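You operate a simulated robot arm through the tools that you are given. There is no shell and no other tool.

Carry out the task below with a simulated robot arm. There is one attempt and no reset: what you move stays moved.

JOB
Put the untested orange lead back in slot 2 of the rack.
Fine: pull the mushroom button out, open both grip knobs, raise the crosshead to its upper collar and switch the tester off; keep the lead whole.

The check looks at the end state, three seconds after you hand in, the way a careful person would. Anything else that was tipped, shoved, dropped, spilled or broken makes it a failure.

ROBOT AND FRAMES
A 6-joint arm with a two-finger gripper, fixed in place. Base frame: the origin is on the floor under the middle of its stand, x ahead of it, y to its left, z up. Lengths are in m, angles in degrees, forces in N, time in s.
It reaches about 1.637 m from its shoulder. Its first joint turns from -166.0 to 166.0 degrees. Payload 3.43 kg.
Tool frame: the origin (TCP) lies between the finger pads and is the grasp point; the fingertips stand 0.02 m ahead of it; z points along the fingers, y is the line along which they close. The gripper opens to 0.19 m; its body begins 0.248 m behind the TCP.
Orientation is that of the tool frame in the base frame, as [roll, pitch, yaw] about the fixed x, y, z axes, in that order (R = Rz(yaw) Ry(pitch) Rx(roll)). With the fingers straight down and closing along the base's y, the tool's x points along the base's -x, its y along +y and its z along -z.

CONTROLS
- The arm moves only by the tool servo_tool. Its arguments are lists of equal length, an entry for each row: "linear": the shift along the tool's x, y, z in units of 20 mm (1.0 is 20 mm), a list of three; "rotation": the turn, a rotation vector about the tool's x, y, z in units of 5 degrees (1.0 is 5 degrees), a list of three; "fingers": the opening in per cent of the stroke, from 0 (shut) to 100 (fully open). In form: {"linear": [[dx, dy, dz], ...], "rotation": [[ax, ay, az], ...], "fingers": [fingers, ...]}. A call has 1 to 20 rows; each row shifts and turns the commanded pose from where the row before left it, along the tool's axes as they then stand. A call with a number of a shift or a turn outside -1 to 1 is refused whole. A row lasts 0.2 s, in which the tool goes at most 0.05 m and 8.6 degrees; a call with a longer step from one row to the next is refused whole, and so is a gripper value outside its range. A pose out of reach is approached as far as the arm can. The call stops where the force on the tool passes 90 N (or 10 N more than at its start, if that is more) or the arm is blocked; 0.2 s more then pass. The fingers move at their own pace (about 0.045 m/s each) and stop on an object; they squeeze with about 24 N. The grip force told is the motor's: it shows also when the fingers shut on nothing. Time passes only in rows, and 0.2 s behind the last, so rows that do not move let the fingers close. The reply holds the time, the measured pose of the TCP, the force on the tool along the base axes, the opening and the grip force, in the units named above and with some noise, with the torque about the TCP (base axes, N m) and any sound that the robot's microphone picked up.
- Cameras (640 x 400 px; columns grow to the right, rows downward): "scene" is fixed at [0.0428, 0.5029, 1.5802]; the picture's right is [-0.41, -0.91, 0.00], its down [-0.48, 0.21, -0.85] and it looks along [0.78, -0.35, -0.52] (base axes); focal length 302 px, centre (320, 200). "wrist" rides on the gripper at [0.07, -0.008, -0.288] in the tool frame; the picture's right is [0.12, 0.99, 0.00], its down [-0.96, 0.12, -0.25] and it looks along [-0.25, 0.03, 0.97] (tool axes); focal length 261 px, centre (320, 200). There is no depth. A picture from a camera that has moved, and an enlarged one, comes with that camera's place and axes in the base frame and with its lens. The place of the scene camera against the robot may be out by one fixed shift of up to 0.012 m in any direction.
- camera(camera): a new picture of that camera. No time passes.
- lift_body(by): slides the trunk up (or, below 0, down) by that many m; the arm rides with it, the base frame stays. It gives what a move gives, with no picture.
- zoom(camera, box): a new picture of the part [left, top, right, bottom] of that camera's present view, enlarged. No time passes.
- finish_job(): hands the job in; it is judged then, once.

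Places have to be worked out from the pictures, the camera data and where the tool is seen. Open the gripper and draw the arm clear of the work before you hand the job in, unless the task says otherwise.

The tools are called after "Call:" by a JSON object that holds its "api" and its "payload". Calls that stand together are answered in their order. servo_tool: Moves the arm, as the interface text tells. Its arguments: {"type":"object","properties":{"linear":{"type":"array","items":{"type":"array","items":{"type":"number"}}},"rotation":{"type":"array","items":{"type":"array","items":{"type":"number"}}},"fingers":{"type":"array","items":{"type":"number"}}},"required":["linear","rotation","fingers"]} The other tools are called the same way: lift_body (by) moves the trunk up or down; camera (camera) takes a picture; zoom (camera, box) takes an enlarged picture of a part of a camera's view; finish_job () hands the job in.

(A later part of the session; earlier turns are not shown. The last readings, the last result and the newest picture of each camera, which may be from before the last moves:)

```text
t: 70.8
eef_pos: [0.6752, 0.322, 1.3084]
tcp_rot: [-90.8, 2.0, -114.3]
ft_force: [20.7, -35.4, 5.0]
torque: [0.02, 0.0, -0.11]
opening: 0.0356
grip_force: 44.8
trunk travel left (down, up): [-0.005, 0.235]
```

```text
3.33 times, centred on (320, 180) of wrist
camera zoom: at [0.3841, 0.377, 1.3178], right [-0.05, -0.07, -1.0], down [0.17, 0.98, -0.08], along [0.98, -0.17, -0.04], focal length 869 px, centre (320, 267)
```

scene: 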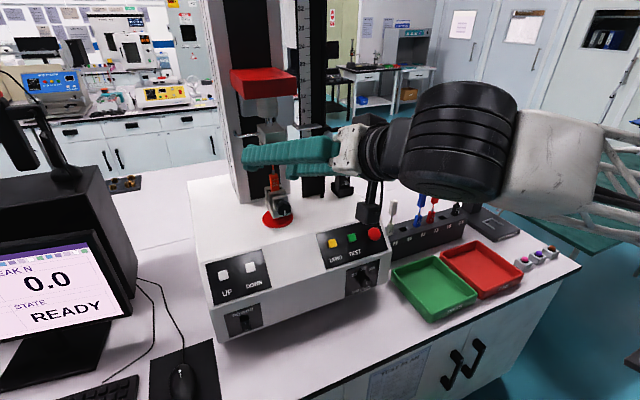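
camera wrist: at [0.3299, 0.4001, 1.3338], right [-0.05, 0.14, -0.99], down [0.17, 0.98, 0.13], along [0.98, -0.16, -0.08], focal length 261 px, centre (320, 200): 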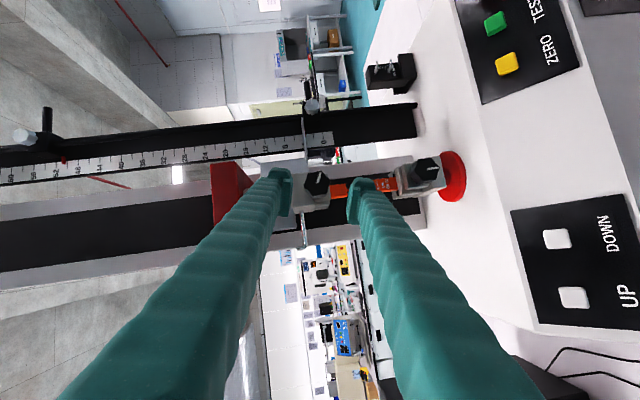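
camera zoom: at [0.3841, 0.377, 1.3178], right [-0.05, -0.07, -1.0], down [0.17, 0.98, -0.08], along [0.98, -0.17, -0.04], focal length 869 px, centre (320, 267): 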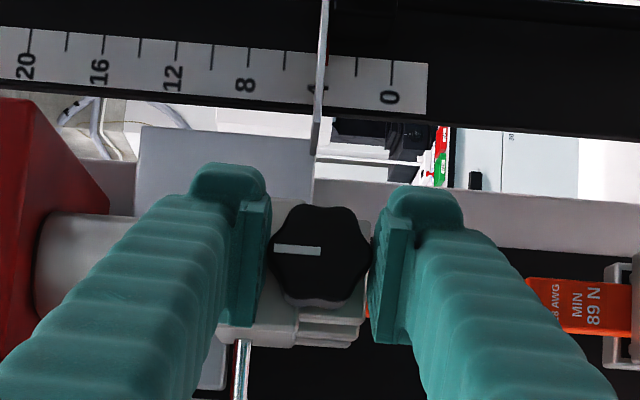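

The pointer is now at 12 o'clock, so about 180° turned. I'll release, back off and inspect the jaws.

Call:
{"api": "servo_tool", "payload": {"linear": [[0, 0, 0], [0, 0, 0], [0, 0, 0], [0, 0, 0], [0, 0, -1], [0, 0, -1], [0, 0, -1], [0, 0, 0]], "rotation": [[0, 0, 0], [0, 0, 0], [0, 0, 0], [0, 0, 0], [0, 0, 0], [0, 0, 0], [0, 0, 0], [0, 0, 0]], "fingers": [34, 34, 34, 34, 34, 34, 34, 34]}}

Call:
{"api": "zoom", "payload": {"camera": "wrist", "box": [280, 150, 360, 220]}}

Call:
{"api": "zoom", "payload": {"camera": "wrist", "box": [240, 100, 480, 260]}}

Call:
{"api": "zoom", "payload": {"camera": "scene", "box": [225, 80, 345, 230]}}

```text
t: 72.5
eef_pos: [0.6212, 0.3509, 1.307]
tcp_rot: [-90.9, 1.9, -114.3]
ft_force: [0.1, 0.1, -0.4]
torque: [0.0, -0.02, 0.0]
opening: 0.0646
grip_force: 0.1
trunk travel left (down, up): [-0.005, 0.235]
```

```text
5.71 times, centred on (320, 185) of wrist
camera zoom: at [0.3303, 0.4045, 1.3175], right [-0.05, -0.07, -1.0], down [0.17, 0.98, -0.08], along [0.98, -0.17, -0.04], focal length 1489 px, centre (320, 286)
```

zoom: 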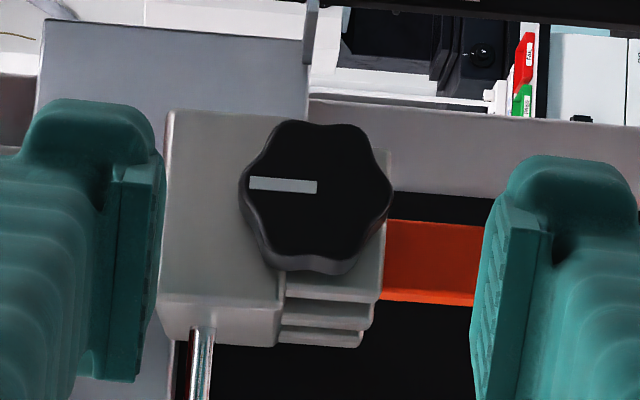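

```text
2.50 times, centred on (360, 180) of wrist
camera zoom: at [0.3303, 0.4045, 1.3175], right [-0.05, -0.07, -1.0], down [0.17, 0.98, -0.08], along [0.98, -0.17, -0.04], focal length 652 px, centre (220, 250)
```

zoom: 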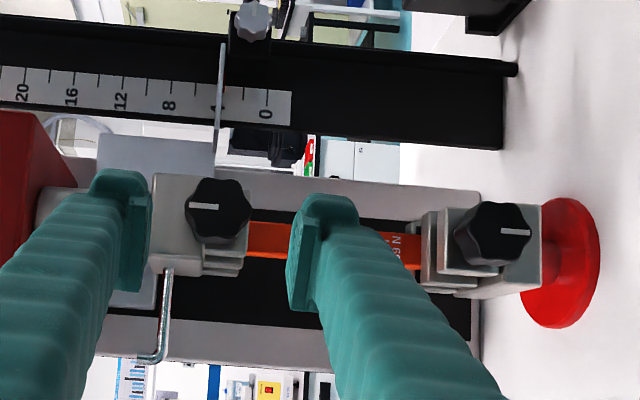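

```text
2.67 times, centred on (285, 155) of scene
camera zoom: at [0.0428, 0.5029, 1.5802], right [-0.41, -0.91, 0.0], down [-0.48, 0.21, -0.85], along [0.78, -0.35, -0.52], focal length 806 px, centre (413, 320)
```

zoom: 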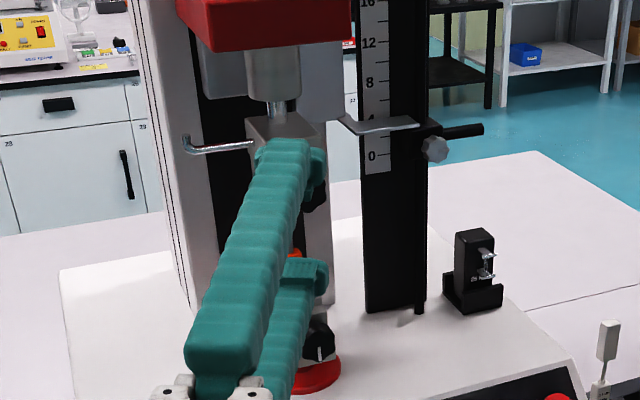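

Hard to judge the jaws from the front. I'll rotate back to the tail-up orientation, withdraw and lower in front of the lower knob, which also clears the scene camera's view of the upper grip.

Call:
{"api": "servo_tool", "payload": {"linear": [[0, 0, -0.5], [0, 0, -0.5], [0, 0, 0], [0, 0, 0], [0, 0, 0], [0, 0, 0], [0, 0, 0], [0, 0, 0], [0, 0, 0], [0, 0, 0], [0, 0, 0], [0, 0, 0], [0, 0, 0], [0, 0, 0], [0, 0, 0], [0, 0, 0], [0, 0, 0], [0, 0, 0], [0, 0, 0]], "rotation": [[0, 0, 0], [-0.4226, 0, 0.906], [-0.4226, 0, 0.906], [-0.4226, 0, 0.906], [-0.4226, 0, 0.906], [-0.4226, 0, 0.906], [-0.4226, 0, 0.906], [-0.4226, 0, 0.906], [-0.4226, 0, 0.906], [-0.4226, 0, 0.906], [-0.4226, 0, 0.906], [-0.4226, 0, 0.906], [-0.4226, 0, 0.906], [-0.4226, 0, 0.906], [-0.4226, 0, 0.906], [-0.4226, 0, 0.906], [-0.4226, 0, 0.906], [-0.4226, 0, 0.906], [0, 0, 0]], "fingers": [34, 34, 34, 34, 34, 34, 34, 34, 34, 34, 34, 34, 34, 34, 34, 34, 34, 34, 34]}}

Call:
{"api": "zoom", "payload": {"camera": "scene", "box": [225, 80, 345, 230]}}

Call:
{"api": "zoom", "payload": {"camera": "wrist", "box": [260, 50, 400, 250]}}

```text
t: 76.5
eef_pos: [0.6038, 0.3579, 1.309]
tcp_rot: [-173.0, 64.9, -173.2]
ft_force: [-0.2, 0.7, -0.3]
torque: [0.03, -0.02, 0.02]
opening: 0.0645
grip_force: 0.0
trunk travel left (down, up): [-0.005, 0.235]
```

```text
2.67 times, centred on (285, 155) of scene
camera zoom: at [0.0428, 0.5029, 1.5802], right [-0.41, -0.91, 0.0], down [-0.48, 0.21, -0.85], along [0.78, -0.35, -0.52], focal length 806 px, centre (413, 320)
```

zoom: 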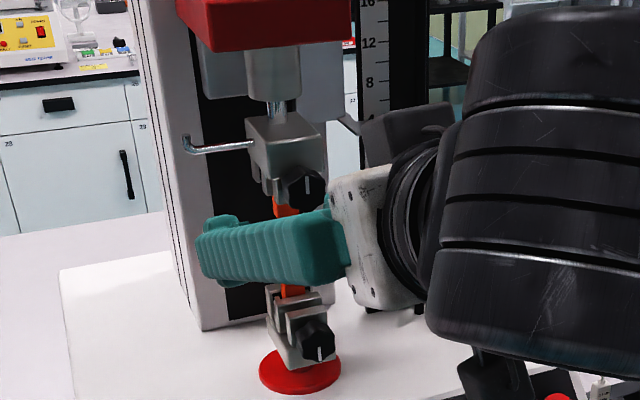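

```text
2.00 times, centred on (330, 150) of wrist
camera zoom: at [0.3126, 0.3489, 1.3654], right [-0.06, 0.99, -0.16], down [0.18, 0.17, 0.97], along [0.98, 0.03, -0.19], focal length 521 px, centre (300, 300)
```

zoom: 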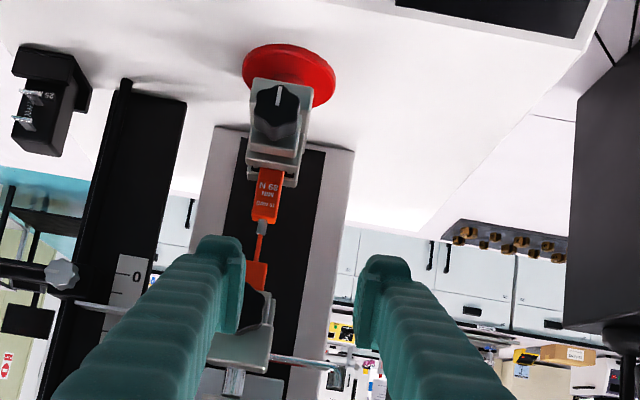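

Zooming tightly on the upper grip in the scene view to compare with the earlier image.

Call:
{"api": "zoom", "payload": {"camera": "scene", "box": [258, 110, 308, 165]}}

Call:
{"api": "zoom", "payload": {"camera": "scene", "box": [258, 180, 308, 230]}}

```text
7.27 times, centred on (283, 138) of scene
camera zoom: at [0.0428, 0.5029, 1.5802], right [-0.41, -0.91, 0.0], down [-0.48, 0.21, -0.85], along [0.78, -0.35, -0.52], focal length 2197 px, centre (589, 654)
```

zoom: 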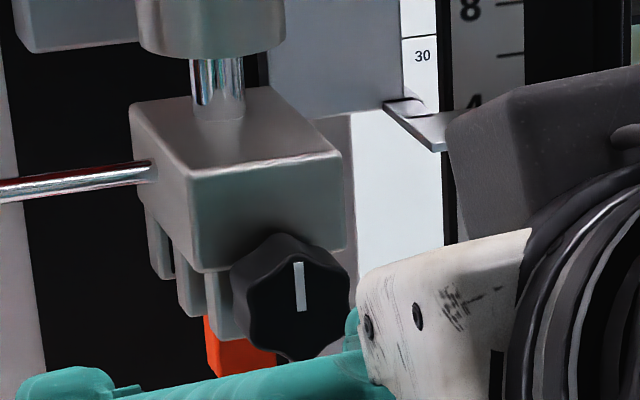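

```text
8.00 times, centred on (283, 205) of scene
camera zoom: at [0.0428, 0.5029, 1.5802], right [-0.41, -0.91, 0.0], down [-0.48, 0.21, -0.85], along [0.78, -0.35, -0.52], focal length 2417 px, centre (616, 160)
```

zoom: 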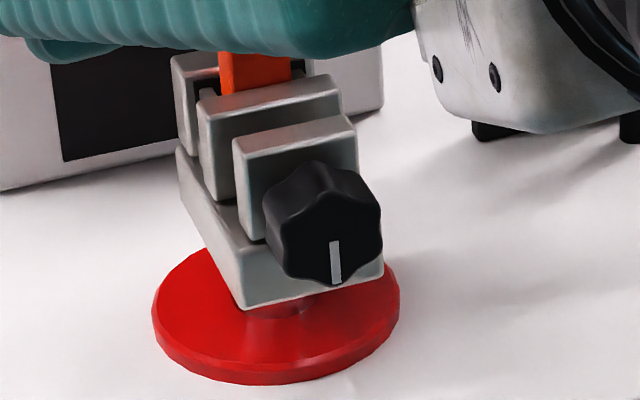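

The upper jaws look slightly spread compared with the lower ones. Now I'll move down in front of the lower knob (K2 ≈ (0.682, 0.318, 1.154)) and check reachability there.

Call:
{"api": "servo_tool", "payload": {"linear": [[0.9, -0.206, 0.4], [0.9, -0.206, 0.4], [0.9, -0.206, 0.4], [0.9, -0.206, 0.4], [0.9, -0.206, 0.4], [0.9, -0.206, 0.4], [0, 0, 0]], "rotation": [[0, 0, 0], [0, 0, 0], [0, 0, 0], [0, 0, 0], [0, 0, 0], [0, 0, 0], [0, 0, 0]], "fingers": [34, 34, 34, 34, 34, 34, 34]}}

Call:
{"api": "zoom", "payload": {"camera": "wrist", "box": [240, 100, 400, 260]}}

Call:
{"api": "camera", "payload": {"camera": "scene"}}

```text
t: 78.3
eef_pos: [0.6083, 0.3243, 1.2391]
tcp_rot: [177.5, 66.7, 177.5]
ft_force: [0.9, -0.1, -0.1]
torque: [0.03, -0.06, -0.03]
opening: 0.0646
grip_force: 0.0
trunk travel left (down, up): [-0.005, 0.235]
stopped in row 7: the arm was blocked; the commanded pose is now the measured one
```

```text
2.50 times, centred on (320, 180) of wrist
camera zoom: at [0.316, 0.3158, 1.2872], right [-0.04, 0.99, -0.09], down [0.15, 0.1, 0.98], along [0.99, 0.03, -0.16], focal length 652 px, centre (320, 250)
```

zoom: 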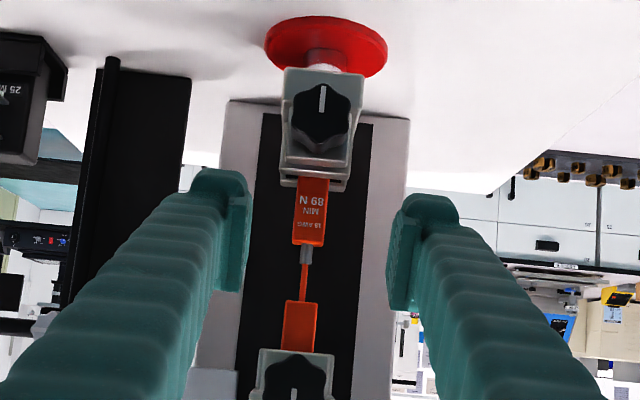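

```text
taken
```

scene: 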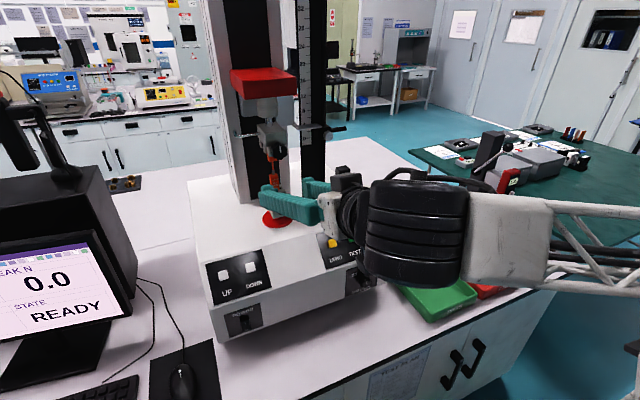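

The arm blocks at a joint limit when low and this flat. For the lower knob I'll use a steeper tool (about 40° from the knob axis). I'll tilt first and then go to its pre-grip position.

Call:
{"api": "servo_tool", "payload": {"linear": [[0, 0, 0], [0, 0, 0], [0, 0, 0], [0, 0, 0], [0, 0, 0]], "rotation": [[0, 0.84, 0], [0, 0.84, 0], [0, 0.84, 0], [0, 0.84, 0], [0, 0, 0]], "fingers": [34, 34, 34, 34, 34]}}

Call:
{"api": "zoom", "payload": {"camera": "wrist", "box": [240, 100, 400, 260]}}

```text
t: 79.5
eef_pos: [0.6066, 0.3267, 1.2281]
tcp_rot: [-179.8, 49.6, -179.8]
ft_force: [0.4, -0.8, -0.5]
torque: [-0.01, 0.03, 0.02]
opening: 0.0647
grip_force: 0.1
trunk travel left (down, up): [-0.005, 0.235]
```

```text
2.50 times, centred on (320, 180) of wrist
camera zoom: at [0.3418, 0.318, 1.3602], right [-0.08, 0.99, -0.09], down [0.44, 0.12, 0.89], along [0.9, 0.03, -0.44], focal length 652 px, centre (320, 250)
```

zoom: 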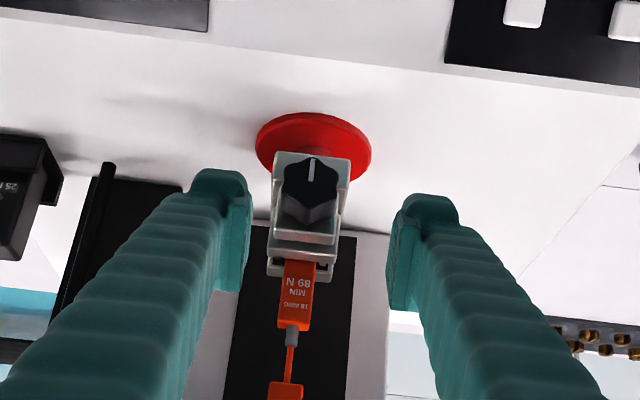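

K2 refines to about (0.68, 0.3193, 1.149). I'll move to 40 mm short of the grip.

Call:
{"api": "servo_tool", "payload": {"linear": [[0.095, -0.093, 0.72], [0.095, -0.093, 0.72], [0.095, -0.093, 0.72], [0.095, -0.093, 0.72], [0, 0, 0]], "rotation": [[0, 0, 0], [0, 0, 0], [0, 0, 0], [0, 0, 0], [0, 0, 0]], "fingers": [34, 34, 34, 34, 34]}}

Call:
{"api": "zoom", "payload": {"camera": "wrist", "box": [260, 120, 380, 240]}}

Call:
{"api": "zoom", "payload": {"camera": "scene", "box": [225, 110, 345, 240]}}

Call:
{"api": "zoom", "payload": {"camera": "scene", "box": [258, 110, 308, 165]}}

```text
t: 80.8
eef_pos: [0.6458, 0.3192, 1.1856]
tcp_rot: [-179.9, 49.6, -179.9]
ft_force: [0.1, -0.4, 0.0]
torque: [0.02, 0.02, -0.02]
opening: 0.0647
grip_force: 0.1
trunk travel left (down, up): [-0.005, 0.235]
```

```text
3.33 times, centred on (320, 180) of wrist
camera zoom: at [0.3815, 0.311, 1.3173], right [-0.08, 0.99, -0.09], down [0.43, 0.12, 0.89], along [0.9, 0.03, -0.44], focal length 869 px, centre (320, 267)
```

zoom: 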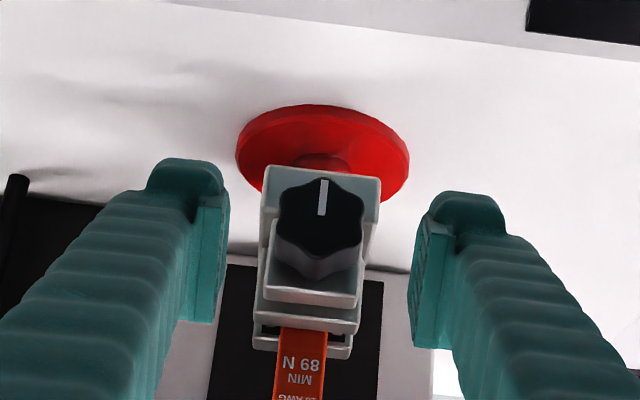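

```text
3.08 times, centred on (285, 175) of scene
camera zoom: at [0.0428, 0.5029, 1.5802], right [-0.41, -0.91, 0.0], down [-0.48, 0.21, -0.85], along [0.78, -0.35, -0.52], focal length 930 px, centre (428, 277)
```

zoom: 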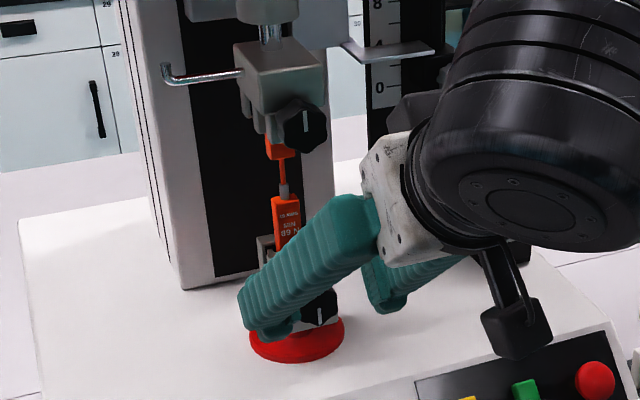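

```text
7.27 times, centred on (283, 138) of scene
camera zoom: at [0.0428, 0.5029, 1.5802], right [-0.41, -0.91, 0.0], down [-0.48, 0.21, -0.85], along [0.78, -0.35, -0.52], focal length 2197 px, centre (589, 654)
```

zoom: 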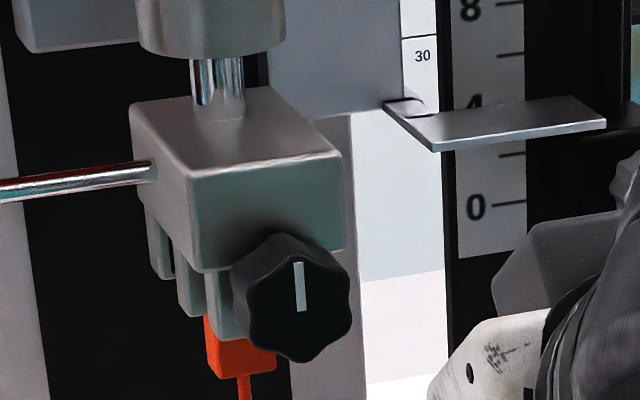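

Aligned on the lower knob. I'll advance 40 mm and close.

Call:
{"api": "servo_tool", "payload": {"linear": [[0, 0.02, 0.5], [0, 0, 0.5], [0, 0, 0.5], [0, 0, 0.3], [0, 0, 0.2], [0, 0, 0], [0, 0, 0], [0, 0, 0], [0, 0, 0], [0, 0, 0]], "rotation": [[0, 0, 0], [0, 0, 0], [0, 0, 0], [0, 0, 0], [0, 0, 0], [0, 0, 0], [0, 0, 0], [0, 0, 0], [0, 0, 0], [0, 0, 0]], "fingers": [34, 34, 34, 34, 34, 10, 10, 10, 10, 10]}}

Call:
{"api": "zoom", "payload": {"camera": "wrist", "box": [260, 120, 380, 240]}}

Call:
{"api": "zoom", "payload": {"camera": "scene", "box": [225, 110, 345, 240]}}

```text
t: 83.0
eef_pos: [0.6772, 0.3192, 1.1591]
tcp_rot: [-179.9, 49.5, -179.9]
ft_force: [2.0, 0.2, -2.1]
torque: [0.01, 0.01, 0.0]
opening: 0.0358
grip_force: 45.1
trunk travel left (down, up): [-0.005, 0.235]
```

```text
3.33 times, centred on (320, 180) of wrist
camera zoom: at [0.4122, 0.3109, 1.2907], right [-0.08, 0.99, -0.09], down [0.43, 0.12, 0.89], along [0.9, 0.03, -0.44], focal length 869 px, centre (320, 267)
```

zoom: 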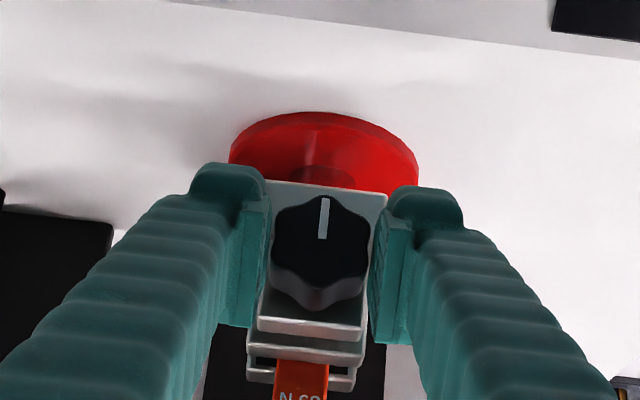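

```text
3.08 times, centred on (285, 175) of scene
camera zoom: at [0.0428, 0.5029, 1.5802], right [-0.41, -0.91, 0.0], down [-0.48, 0.21, -0.85], along [0.78, -0.35, -0.52], focal length 930 px, centre (428, 277)
```

zoom: 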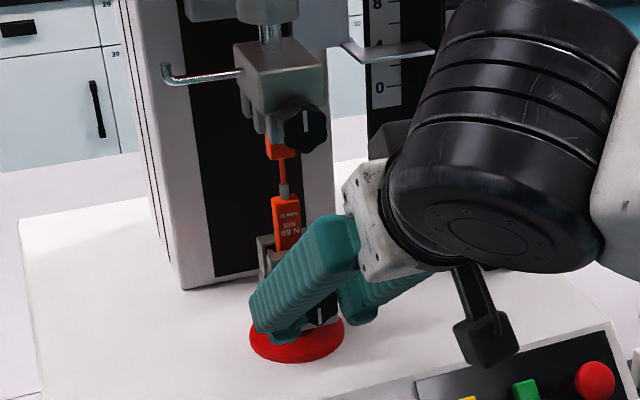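

Well centred with no side load, and the jaws are visible from this angle. I'll turn 27° counter-clockwise and check.

Call:
{"api": "servo_tool", "payload": {"linear": [[0, 0.04, 0], [0, 0.04, 0], [0, 0.04, 0], [0, 0.04, 0], [0, 0.04, 0], [0, 0.04, 0], [0, 0, 0]], "rotation": [[0.583, 0, -0.685], [0.583, 0, -0.685], [0.583, 0, -0.685], [0.583, 0, -0.685], [0.583, 0, -0.685], [0.583, 0, -0.685], [0, 0, 0]], "fingers": [5, 5, 5, 5, 5, 5, 5]}}

Call:
{"api": "zoom", "payload": {"camera": "wrist", "box": [260, 120, 380, 240]}}

Call:
{"api": "camera", "payload": {"camera": "scene"}}

```text
t: 84.5
eef_pos: [0.6772, 0.325, 1.1592]
tcp_rot: [-141.7, 42.7, -151.7]
ft_force: [4.1, -7.7, -9.9]
torque: [-0.01, 0.01, -0.08]
opening: 0.0359
grip_force: 44.8
trunk travel left (down, up): [-0.005, 0.235]
```

```text
3.33 times, centred on (320, 180) of wrist
camera zoom: at [0.4121, 0.3766, 1.2792], right [-0.08, 0.84, -0.53], down [0.43, 0.51, 0.74], along [0.9, -0.17, -0.41], focal length 869 px, centre (320, 267)
```

zoom: 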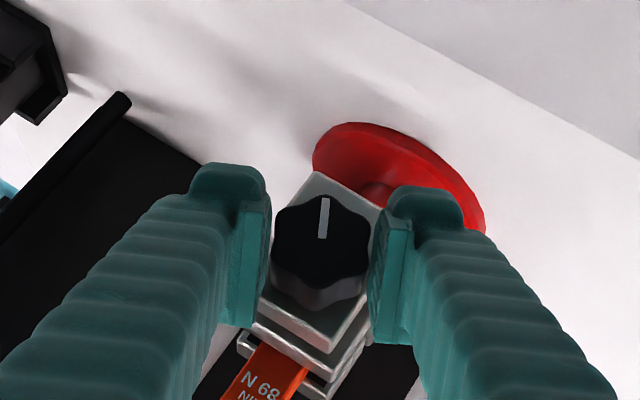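

```text
taken
```

scene: 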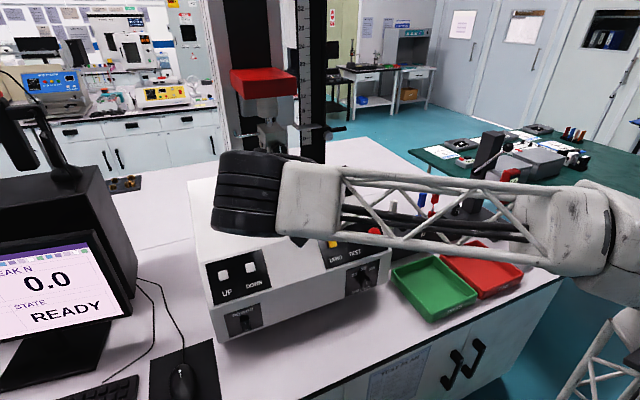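

Good. I'll continue another 45°; the wrist stays clear of the monitor.

Call:
{"api": "servo_tool", "payload": {"linear": [[0, 0.04, 0], [0, 0.04, 0], [0, 0.04, 0], [0, 0.04, 0], [0, 0.04, 0], [0, 0.04, 0], [0, 0.04, 0], [0, 0.04, 0], [0, 0.04, 0], [0, 0.04, 0], [0, 0, 0]], "rotation": [[0.583, 0, -0.685], [0.583, 0, -0.685], [0.583, 0, -0.685], [0.583, 0, -0.685], [0.583, 0, -0.685], [0.583, 0, -0.685], [0.583, 0, -0.685], [0.583, 0, -0.685], [0.583, 0, -0.685], [0.583, 0, -0.685], [0, 0, 0]], "fingers": [5, 5, 5, 5, 5, 5, 5, 5, 5, 5, 5]}}

Call:
{"api": "zoom", "payload": {"camera": "wrist", "box": [260, 120, 380, 240]}}

Call:
{"api": "camera", "payload": {"camera": "scene"}}

```text
t: 87.0
eef_pos: [0.6772, 0.3294, 1.1524]
tcp_rot: [-101.9, 13.5, -131.8]
ft_force: [-6.2, -13.0, -11.3]
torque: [0.06, 0.05, -0.21]
opening: 0.0358
grip_force: 45.3
trunk travel left (down, up): [-0.005, 0.235]
```

```text
3.33 times, centred on (320, 180) of wrist
camera zoom: at [0.412, 0.4522, 1.2006], right [-0.08, 0.22, -0.97], down [0.43, 0.89, 0.16], along [0.9, -0.41, -0.16], focal length 869 px, centre (320, 267)
```

zoom: 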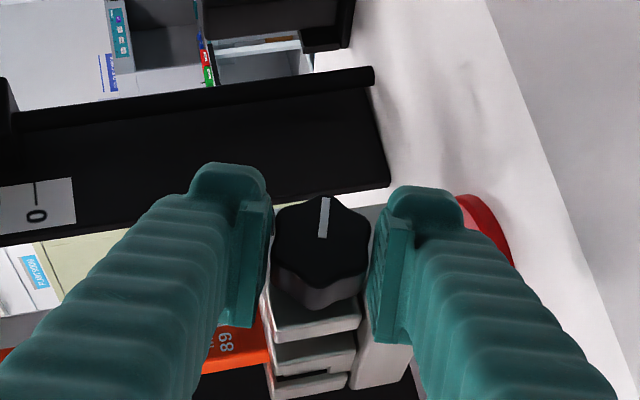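

```text
taken
```

scene: 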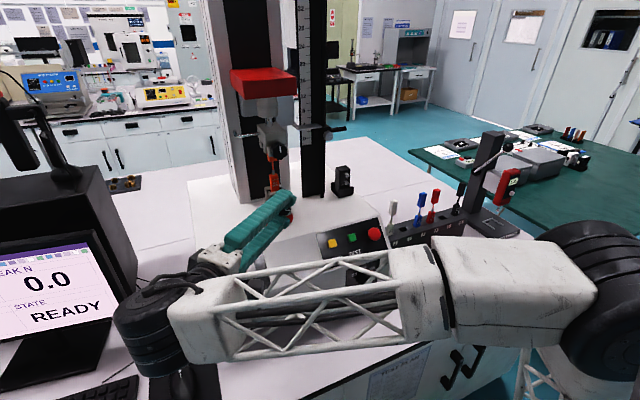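

Turned 72° so far with no slip and side clearances fine. I'll turn another 27°.

Call:
{"api": "servo_tool", "payload": {"linear": [[0, 0.04, 0], [0, 0.04, 0], [0, 0.04, 0], [0, 0.04, 0], [0, 0.04, 0], [0, 0.04, 0], [0, 0, 0]], "rotation": [[0.583, 0, -0.685], [0.583, 0, -0.685], [0.583, 0, -0.685], [0.583, 0, -0.685], [0.583, 0, -0.685], [0.583, 0, -0.685], [0, 0, 0]], "fingers": [5, 5, 5, 5, 5, 5, 5]}}

Call:
{"api": "zoom", "payload": {"camera": "wrist", "box": [260, 120, 380, 240]}}

Call:
{"api": "camera", "payload": {"camera": "scene"}}

```text
t: 88.5
eef_pos: [0.6767, 0.3296, 1.1484]
tcp_rot: [-83.9, -6.9, -130.7]
ft_force: [1.6, -17.6, 12.5]
torque: [-0.1, -0.07, -0.64]
opening: 0.0358
grip_force: 45.3
trunk travel left (down, up): [-0.005, 0.235]
```

```text
3.33 times, centred on (320, 180) of wrist
camera zoom: at [0.412, 0.4612, 1.1342], right [-0.08, -0.25, -0.97], down [0.43, 0.86, -0.26], along [0.9, -0.44, 0.04], focal length 869 px, centre (320, 267)
```

zoom: 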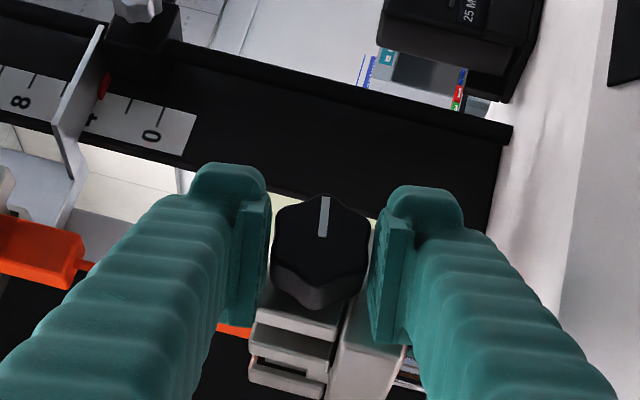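

```text
taken
```

scene: 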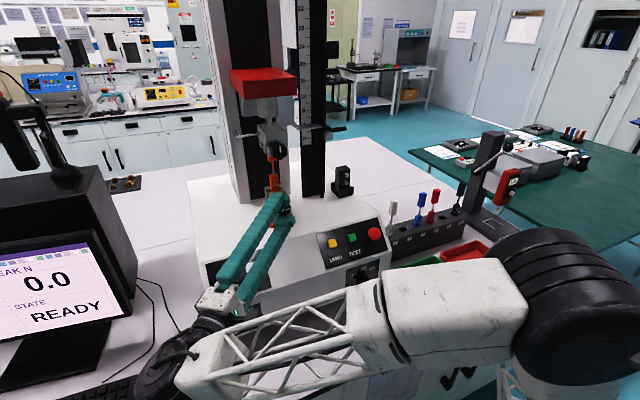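

99° done. I'll release, back off and look at the lower jaws from this side view.

Call:
{"api": "servo_tool", "payload": {"linear": [[0, 0, 0], [0, 0, 0], [0, 0, 0], [0, 0, 0], [0, 0, -1], [0, 0, -1], [0, 0, -1], [0, 0, 0]], "rotation": [[0, 0, 0], [0, 0, 0], [0, 0, 0], [0, 0, 0], [0, 0, 0], [0, 0, 0], [0, 0, 0], [0, 0, 0]], "fingers": [34, 34, 34, 34, 34, 34, 34, 34]}}

Call:
{"api": "zoom", "payload": {"camera": "wrist", "box": [280, 150, 360, 230]}}

Call:
{"api": "zoom", "payload": {"camera": "wrist", "box": [140, 130, 400, 280]}}

Call:
{"api": "zoom", "payload": {"camera": "scene", "box": [258, 180, 308, 230]}}

```text
t: 90.3
eef_pos: [0.6322, 0.367, 1.141]
tcp_rot: [-84.0, -6.9, -130.6]
ft_force: [-0.9, 0.9, 0.5]
torque: [-0.02, -0.01, 0.0]
opening: 0.0644
grip_force: 0.0
trunk travel left (down, up): [-0.005, 0.235]
```

```text
5.00 times, centred on (320, 190) of wrist
camera zoom: at [0.3666, 0.4998, 1.1266], right [-0.08, -0.25, -0.97], down [0.43, 0.86, -0.26], along [0.9, -0.44, 0.04], focal length 1303 px, centre (320, 250)
```

zoom: 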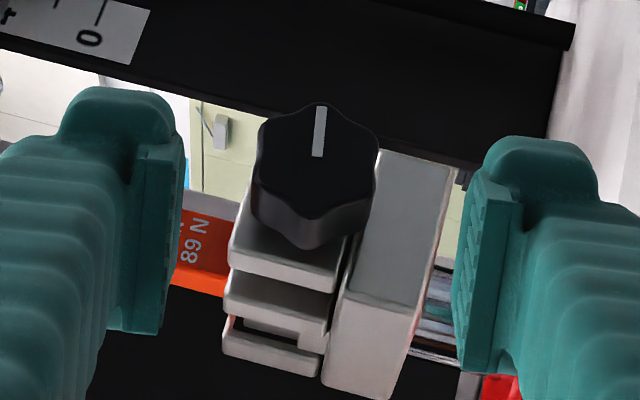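

```text
2.46 times, centred on (270, 205) of wrist
camera zoom: at [0.3666, 0.4998, 1.1266], right [-0.08, -0.25, -0.97], down [0.43, 0.86, -0.26], along [0.9, -0.44, 0.04], focal length 642 px, centre (443, 188)
```

zoom: 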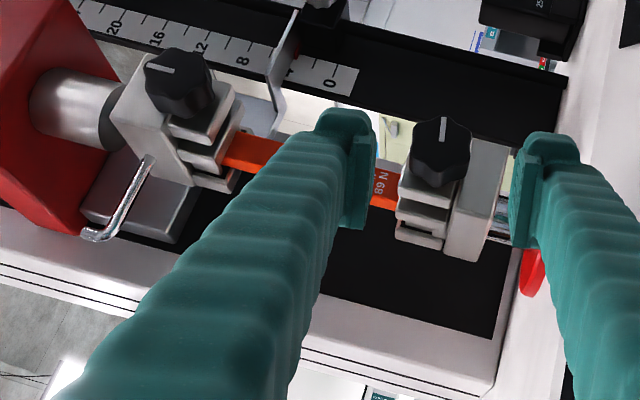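

```text
8.00 times, centred on (283, 205) of scene
camera zoom: at [0.0428, 0.5029, 1.5802], right [-0.41, -0.91, 0.0], down [-0.48, 0.21, -0.85], along [0.78, -0.35, -0.52], focal length 2417 px, centre (616, 160)
```

zoom: 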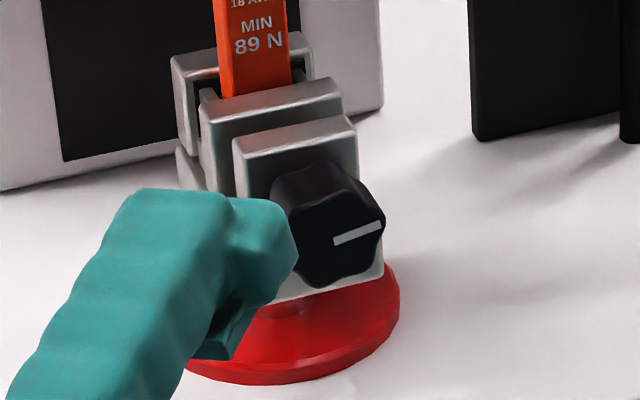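

I'll zoom in on both grips from this side view for a direct comparison of the jaw gaps.

Call:
{"api": "zoom", "payload": {"camera": "wrist", "box": [180, 140, 260, 220]}}

Call:
{"api": "zoom", "payload": {"camera": "wrist", "box": [285, 165, 345, 225]}}

Call:
{"api": "zoom", "payload": {"camera": "scene", "box": [258, 120, 298, 160]}}

Call:
{"api": "zoom", "payload": {"camera": "scene", "box": [265, 175, 305, 215]}}

```text
5.00 times, centred on (220, 180) of wrist
camera zoom: at [0.3666, 0.4998, 1.1266], right [-0.08, -0.25, -0.97], down [0.43, 0.86, -0.26], along [0.9, -0.44, 0.04], focal length 1303 px, centre (820, 300)
```

zoom: 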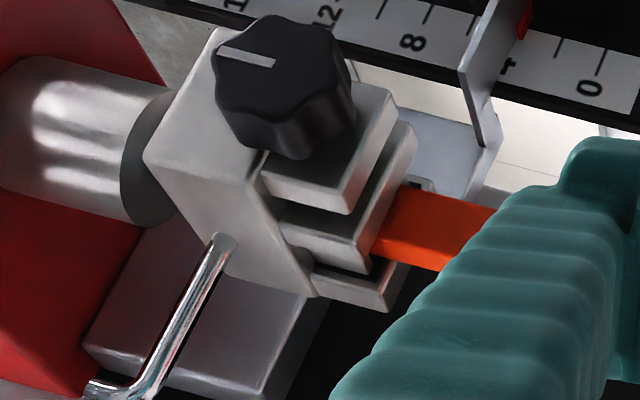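

```text
6.67 times, centred on (315, 195) of wrist
camera zoom: at [0.3666, 0.4998, 1.1266], right [-0.08, -0.25, -0.97], down [0.43, 0.86, -0.26], along [0.9, -0.44, 0.04], focal length 1738 px, centre (353, 233)
```

zoom: 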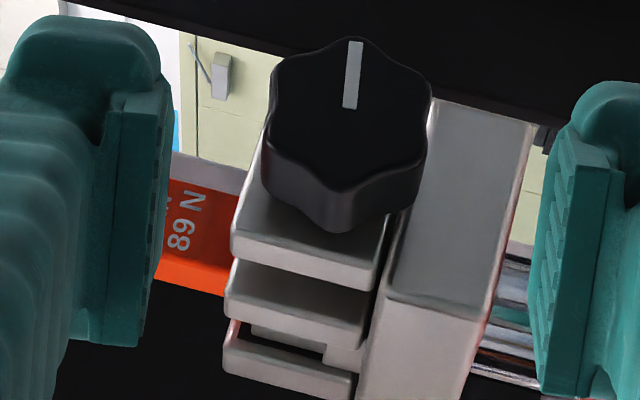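

```text
10.00 times, centred on (278, 140) of scene
camera zoom: at [0.0428, 0.5029, 1.5802], right [-0.41, -0.91, 0.0], down [-0.48, 0.21, -0.85], along [0.78, -0.35, -0.52], focal length 3021 px, centre (740, 800)
```

zoom: 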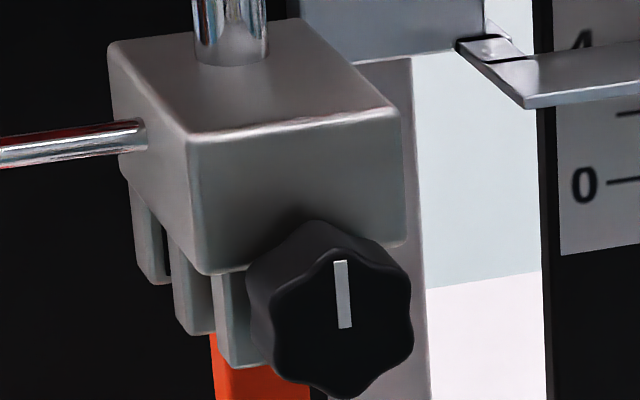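

```text
10.00 times, centred on (285, 195) of scene
camera zoom: at [0.0428, 0.5029, 1.5802], right [-0.41, -0.91, 0.0], down [-0.48, 0.21, -0.85], along [0.78, -0.35, -0.52], focal length 3021 px, centre (670, 250)
```

zoom: 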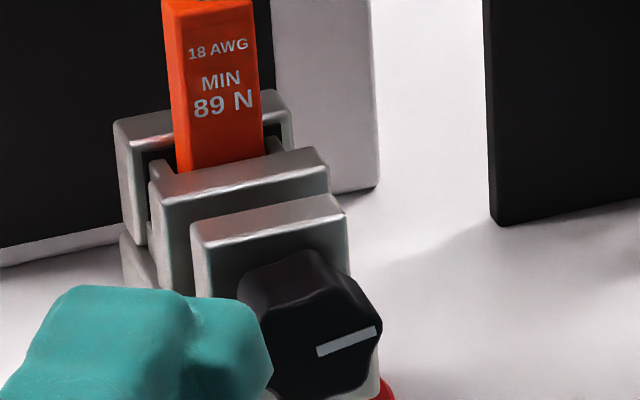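

The middle jaw seems to have moved slightly toward the front, so counter-clockwise is the opening direction. I'll regrip for a second stroke on the lower knob: raise a little, rotate back about 99° and line up again.

Call:
{"api": "servo_tool", "payload": {"linear": [[0.1, -0.75, 0.08], [0.1, -0.75, 0.08], [0, 0, 0], [0, 0, 0], [0, 0, 0], [0, 0, 0], [0, 0, 0], [0, 0, 0], [0, 0, 0], [0, 0, 0], [0, 0, 0], [0, 0, 0], [0, 0, 0], [0, 0, 0], [0, 0, 0], [0, 0, 0], [0, 0, 0], [0, 0, 0], [0, 0, 0], [0, 0, 0]], "rotation": [[0, 0, 0], [0, 0, 0], [-0.648, 0, 0.7615], [-0.648, 0, 0.7615], [-0.648, 0, 0.7615], [-0.648, 0, 0.7615], [-0.648, 0, 0.7615], [-0.648, 0, 0.7615], [-0.648, 0, 0.7615], [-0.648, 0, 0.7615], [-0.648, 0, 0.7615], [-0.648, 0, 0.7615], [-0.648, 0, 0.7615], [-0.648, 0, 0.7615], [-0.648, 0, 0.7615], [-0.648, 0, 0.7615], [-0.648, 0, 0.7615], [-0.648, 0, 0.7615], [-0.648, 0, 0.7615], [-0.648, 0, 0.7615]], "fingers": [34, 34, 34, 34, 34, 34, 34, 34, 34, 34, 34, 34, 34, 34, 34, 34, 34, 34, 34, 34]}}

Call:
{"api": "zoom", "payload": {"camera": "wrist", "box": [240, 100, 400, 260]}}

Call:
{"api": "zoom", "payload": {"camera": "scene", "box": [225, 110, 345, 240]}}

```text
t: 94.5
eef_pos: [0.63, 0.3695, 1.1713]
tcp_rot: [-166.2, 48.8, -169.4]
ft_force: [0.5, 0.6, -0.7]
torque: [-0.07, -0.02, -0.09]
opening: 0.0647
grip_force: 0.1
trunk travel left (down, up): [-0.005, 0.235]
```

```text
2.50 times, centred on (320, 180) of wrist
camera zoom: at [0.3658, 0.3811, 1.3028], right [-0.08, 0.97, -0.25], down [0.43, 0.26, 0.86], along [0.9, -0.04, -0.44], focal length 652 px, centre (320, 250)
```

zoom: 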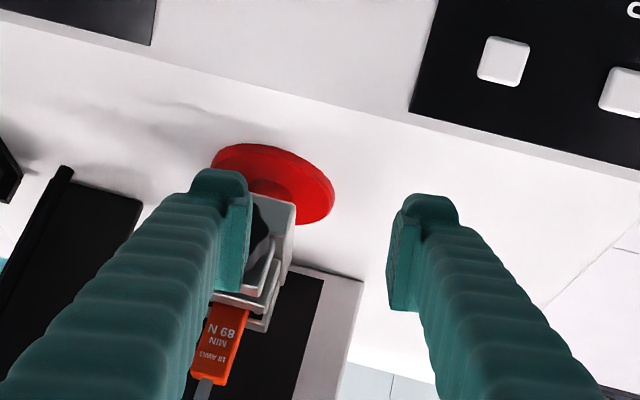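

```text
3.08 times, centred on (285, 175) of scene
camera zoom: at [0.0428, 0.5029, 1.5802], right [-0.41, -0.91, 0.0], down [-0.48, 0.21, -0.85], along [0.78, -0.35, -0.52], focal length 930 px, centre (428, 277)
```

zoom: 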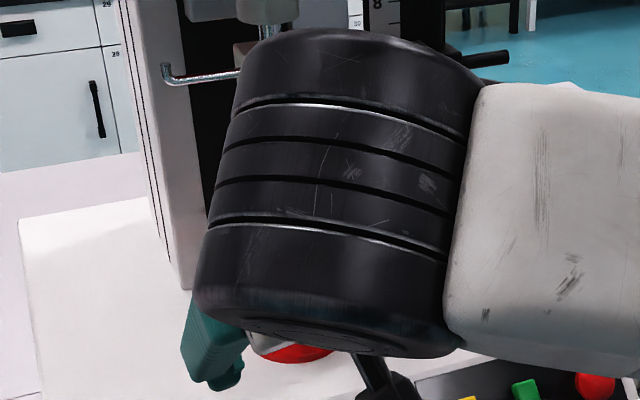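

I'll rotate 25° further back and slide over to align with the lower knob again, retracting a little first for clearance.

Call:
{"api": "servo_tool", "payload": {"linear": [[0, 0, -1], [0, 0, 0], [0, 0, 0], [0, 0, 0], [0, 0, 0], [0, 0, 0], [-0.54, -0.91, -0.1], [-0.54, -0.91, -0.1], [-0.54, -0.91, -0.1], [0, 0, 0.8], [0, 0, 0]], "rotation": [[0, 0, 0], [-0.648, 0, 0.7615], [-0.648, 0, 0.7615], [-0.648, 0, 0.7615], [-0.648, 0, 0.7615], [-0.648, 0, 0.7615], [0, 0, 0], [0, 0, 0], [0, 0, 0], [0, 0, 0], [0, 0, 0]], "fingers": [34, 34, 34, 34, 34, 34, 34, 34, 34, 34, 34]}}

Call:
{"api": "zoom", "payload": {"camera": "wrist", "box": [260, 120, 380, 240]}}

```text
t: 97.0
eef_pos: [0.6432, 0.3138, 1.1876]
tcp_rot: [156.1, 47.2, 162.2]
ft_force: [-0.1, -0.6, -0.1]
torque: [0.0, -0.02, 0.02]
opening: 0.0646
grip_force: 0.1
trunk travel left (down, up): [-0.005, 0.235]
```

```text
3.33 times, centred on (320, 180) of wrist
camera zoom: at [0.3786, 0.2688, 1.3116], right [-0.08, 0.98, 0.18], down [0.43, -0.13, 0.89], along [0.9, 0.15, -0.41], focal length 869 px, centre (320, 267)
```

zoom: 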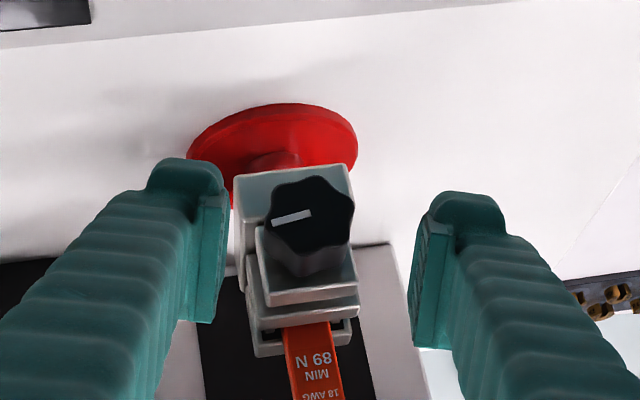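

Aligned within a few millimetres. I'll shift 5 mm along the closing axis, advance and close on the knob.

Call:
{"api": "servo_tool", "payload": {"linear": [[0, -0.27, 0], [0, 0, 0.5], [0, 0, 0.5], [0, 0, 0.5], [0, 0, 0.5], [0, 0, 0.2], [0, 0, 0], [0, 0, 0], [0, 0, 0], [0, 0, 0], [0, 0, 0]], "rotation": [[0, 0, 0], [0, 0, 0], [0, 0, 0], [0, 0, 0], [0, 0, 0], [0, 0, 0], [0, 0, 0], [0, 0, 0], [0, 0, 0], [0, 0, 0], [0, 0, 0]], "fingers": [34, 34, 34, 34, 34, 34, 10, 10, 10, 10, 10]}}

Call:
{"api": "zoom", "payload": {"camera": "wrist", "box": [260, 120, 380, 240]}}

```text
t: 99.3
eef_pos: [0.6774, 0.3177, 1.159]
tcp_rot: [156.2, 47.3, 162.2]
ft_force: [4.8, 25.4, 8.4]
torque: [0.28, 0.04, 0.02]
opening: 0.0354
grip_force: 45.3
trunk travel left (down, up): [-0.005, 0.235]
```

```text
3.33 times, centred on (320, 180) of wrist
camera zoom: at [0.4124, 0.2718, 1.2833], right [-0.08, 0.98, 0.18], down [0.43, -0.13, 0.89], along [0.9, 0.15, -0.41], focal length 869 px, centre (320, 267)
```

zoom: 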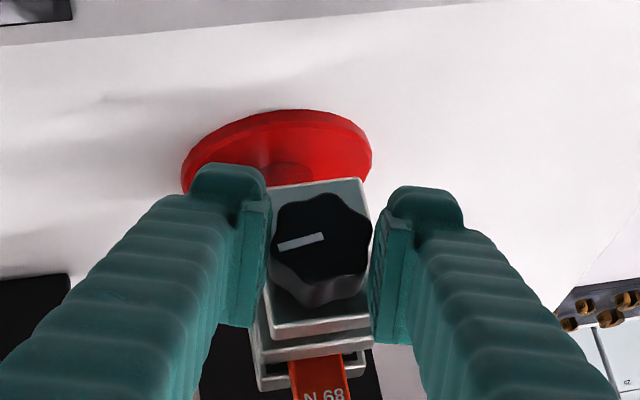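

Gripped. I'll relieve the side load and turn 85° further counter-clockwise.

Call:
{"api": "servo_tool", "payload": {"linear": [[0, 0.08, 0], [0, 0.04, 0], [0, 0.04, 0], [0, 0.04, 0], [0, 0.04, 0], [0, 0.04, 0], [0, 0.04, 0], [0, 0.04, 0], [0, 0.04, 0], [0, 0.04, 0], [0, 0.04, 0], [0, 0, 0]], "rotation": [[0, 0, 0], [0.583, 0, -0.685], [0.583, 0, -0.685], [0.583, 0, -0.685], [0.583, 0, -0.685], [0.583, 0, -0.685], [0.583, 0, -0.685], [0.583, 0, -0.685], [0.583, 0, -0.685], [0.583, 0, -0.685], [0.583, 0, -0.685], [0, 0, 0]], "fingers": [5, 5, 5, 5, 5, 5, 5, 5, 5, 5, 5, 5]}}

Call:
{"api": "zoom", "payload": {"camera": "wrist", "box": [260, 120, 380, 240]}}

Call:
{"api": "servo_tool", "payload": {"linear": [[0, 0.04, 0], [0, 0.04, 0], [0, 0.04, 0], [0, 0.04, 0], [0, 0.04, 0], [0, 0.04, 0], [0, 0.04, 0], [0, 0.04, 0], [0, 0.04, 0], [0, 0, 0]], "rotation": [[0.583, 0, -0.685], [0.583, 0, -0.685], [0.583, 0, -0.685], [0.583, 0, -0.685], [0.583, 0, -0.685], [0.583, 0, -0.685], [0.583, 0, -0.685], [0.583, 0, -0.685], [0.583, 0, -0.685], [0, 0, 0]], "fingers": [5, 5, 5, 5, 5, 5, 5, 5, 5, 5]}}

Call:
{"api": "zoom", "payload": {"camera": "wrist", "box": [260, 120, 380, 240]}}

```text
t: 102.0
eef_pos: [0.6777, 0.3247, 1.1604]
tcp_rot: [-139.2, 41.6, -150.1]
ft_force: [4.2, 3.3, 1.7]
torque: [0.02, -0.03, -0.09]
opening: 0.0355
grip_force: 45.1
trunk travel left (down, up): [-0.005, 0.235]
```

```text
3.33 times, centred on (320, 180) of wrist
camera zoom: at [0.4125, 0.3819, 1.2776], right [-0.08, 0.82, -0.56], down [0.43, 0.54, 0.72], along [0.9, -0.19, -0.4], focal length 869 px, centre (320, 267)
```

zoom: 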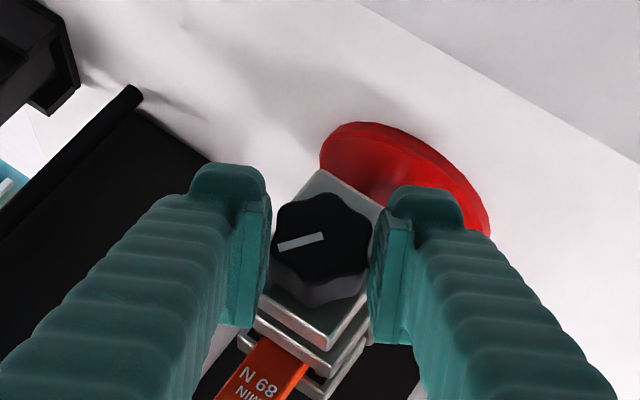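

```text
t: 104.2
eef_pos: [0.6771, 0.3318, 1.154]
tcp_rot: [-103.4, 15.5, -132.0]
ft_force: [-7.6, 12.2, 0.4]
torque: [0.47, 0.02, 0.17]
opening: 0.0358
grip_force: 45.2
trunk travel left (down, up): [-0.005, 0.235]
```

```text
3.33 times, centred on (320, 180) of wrist
camera zoom: at [0.4122, 0.4515, 1.2064], right [-0.08, 0.26, -0.96], down [0.43, 0.88, 0.2], along [0.9, -0.4, -0.18], focal length 869 px, centre (320, 267)
```

zoom: 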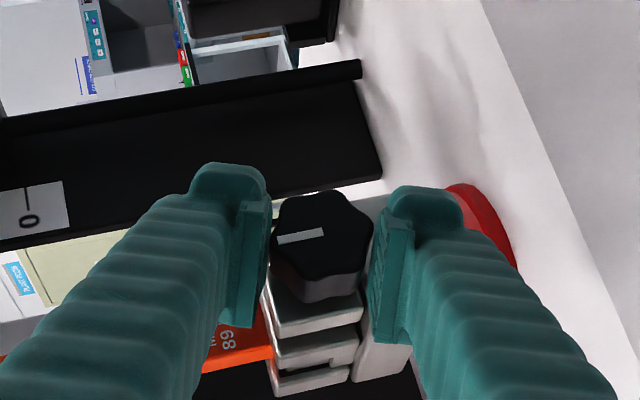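

The torque about x has risen to 0.47 N·m at about 175°, suggesting a stop near 12 o'clock. I'll turn a final 13° to make sure.

Call:
{"api": "servo_tool", "payload": {"linear": [[0, 0.04, 0], [0, 0.04, 0], [0, 0.04, 0], [0, 0, 0]], "rotation": [[0.583, 0, -0.685], [0.583, 0, -0.685], [0.583, 0, -0.685], [0, 0, 0]], "fingers": [5, 5, 5, 5]}}

Call:
{"api": "zoom", "payload": {"camera": "wrist", "box": [260, 120, 380, 240]}}

```text
t: 105.2
eef_pos: [0.6785, 0.3304, 1.1511]
tcp_rot: [-94.4, 5.2, -130.6]
ft_force: [-8.9, -1.1, -7.6]
torque: [0.77, -0.13, -0.11]
opening: 0.0352
grip_force: 45.4
trunk travel left (down, up): [-0.005, 0.235]
```

```text
3.33 times, centred on (320, 180) of wrist
camera zoom: at [0.4132, 0.4609, 1.174], right [-0.08, 0.03, -1.0], down [0.44, 0.9, -0.01], along [0.9, -0.43, -0.08], focal length 869 px, centre (320, 267)
```

zoom: 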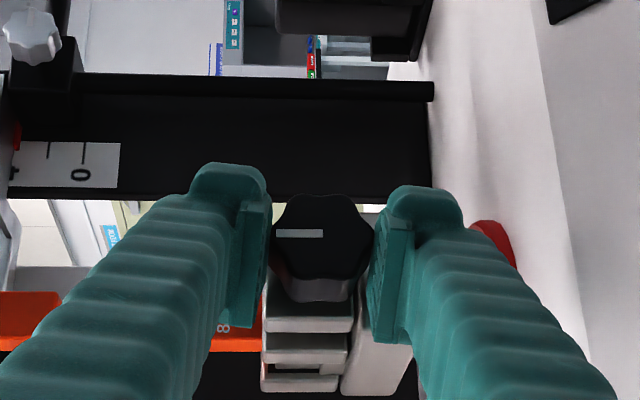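

The torque is 0.77 N·m with the pointer at exactly 12 o'clock, so that is the end stop at 180°. Both knobs are open. I'll release and back off along the tool axis.

Call:
{"api": "servo_tool", "payload": {"linear": [[0, 0, 0], [0, 0, 0], [0, 0, 0], [0, 0, 0], [0, 0, -1], [0, 0, -1], [0, 0, -1], [0, 0, -1], [0, 0, 0]], "rotation": [[0, 0, 0], [0, 0, 0], [0, 0, 0], [0, 0, 0], [0, 0, 0], [0, 0, 0], [0, 0, 0], [0, 0, 0], [0, 0, 0]], "fingers": [34, 34, 34, 34, 34, 34, 34, 34, 34]}}

Call:
{"api": "zoom", "payload": {"camera": "wrist", "box": [140, 110, 400, 280]}}

Call:
{"api": "camera", "payload": {"camera": "scene"}}

Call:
{"api": "zoom", "payload": {"camera": "scene", "box": [250, 110, 310, 230]}}

```text
t: 107.2
eef_pos: [0.6168, 0.3806, 1.158]
tcp_rot: [-94.5, 5.2, -130.6]
ft_force: [-0.2, -0.5, -0.1]
torque: [0.02, -0.03, -0.02]
opening: 0.0644
grip_force: 0.2
trunk travel left (down, up): [-0.005, 0.235]
```

```text
2.35 times, centred on (270, 195) of wrist
camera zoom: at [0.3508, 0.5109, 1.1798], right [-0.08, 0.03, -1.0], down [0.43, 0.9, -0.01], along [0.9, -0.43, -0.08], focal length 613 px, centre (438, 212)
```

zoom: 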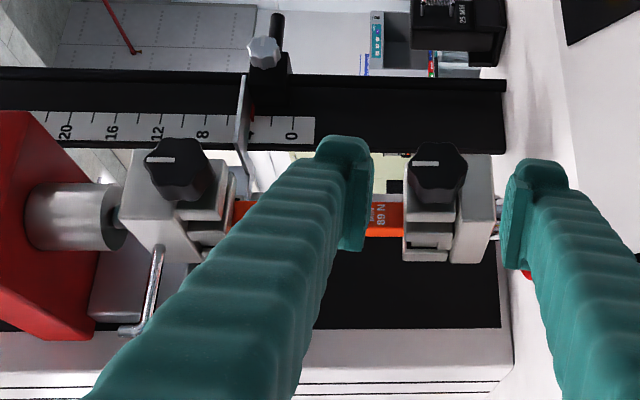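

```text
taken
```

scene: 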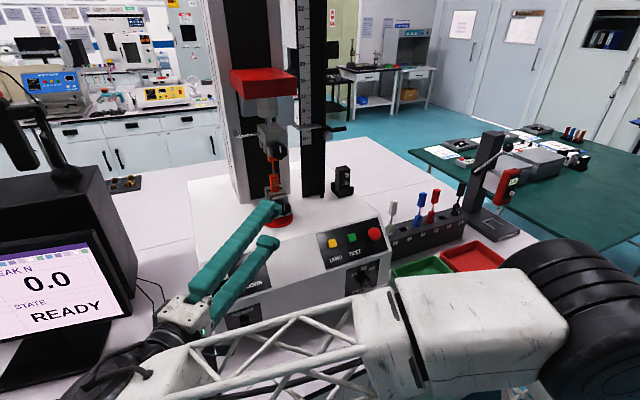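

```text
3.33 times, centred on (280, 170) of scene
camera zoom: at [0.0428, 0.5029, 1.5802], right [-0.41, -0.91, 0.0], down [-0.48, 0.21, -0.85], along [0.78, -0.35, -0.52], focal length 1007 px, centre (453, 300)
```

zoom: 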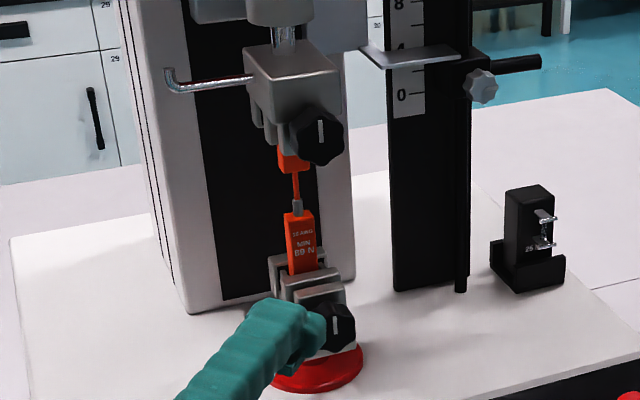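

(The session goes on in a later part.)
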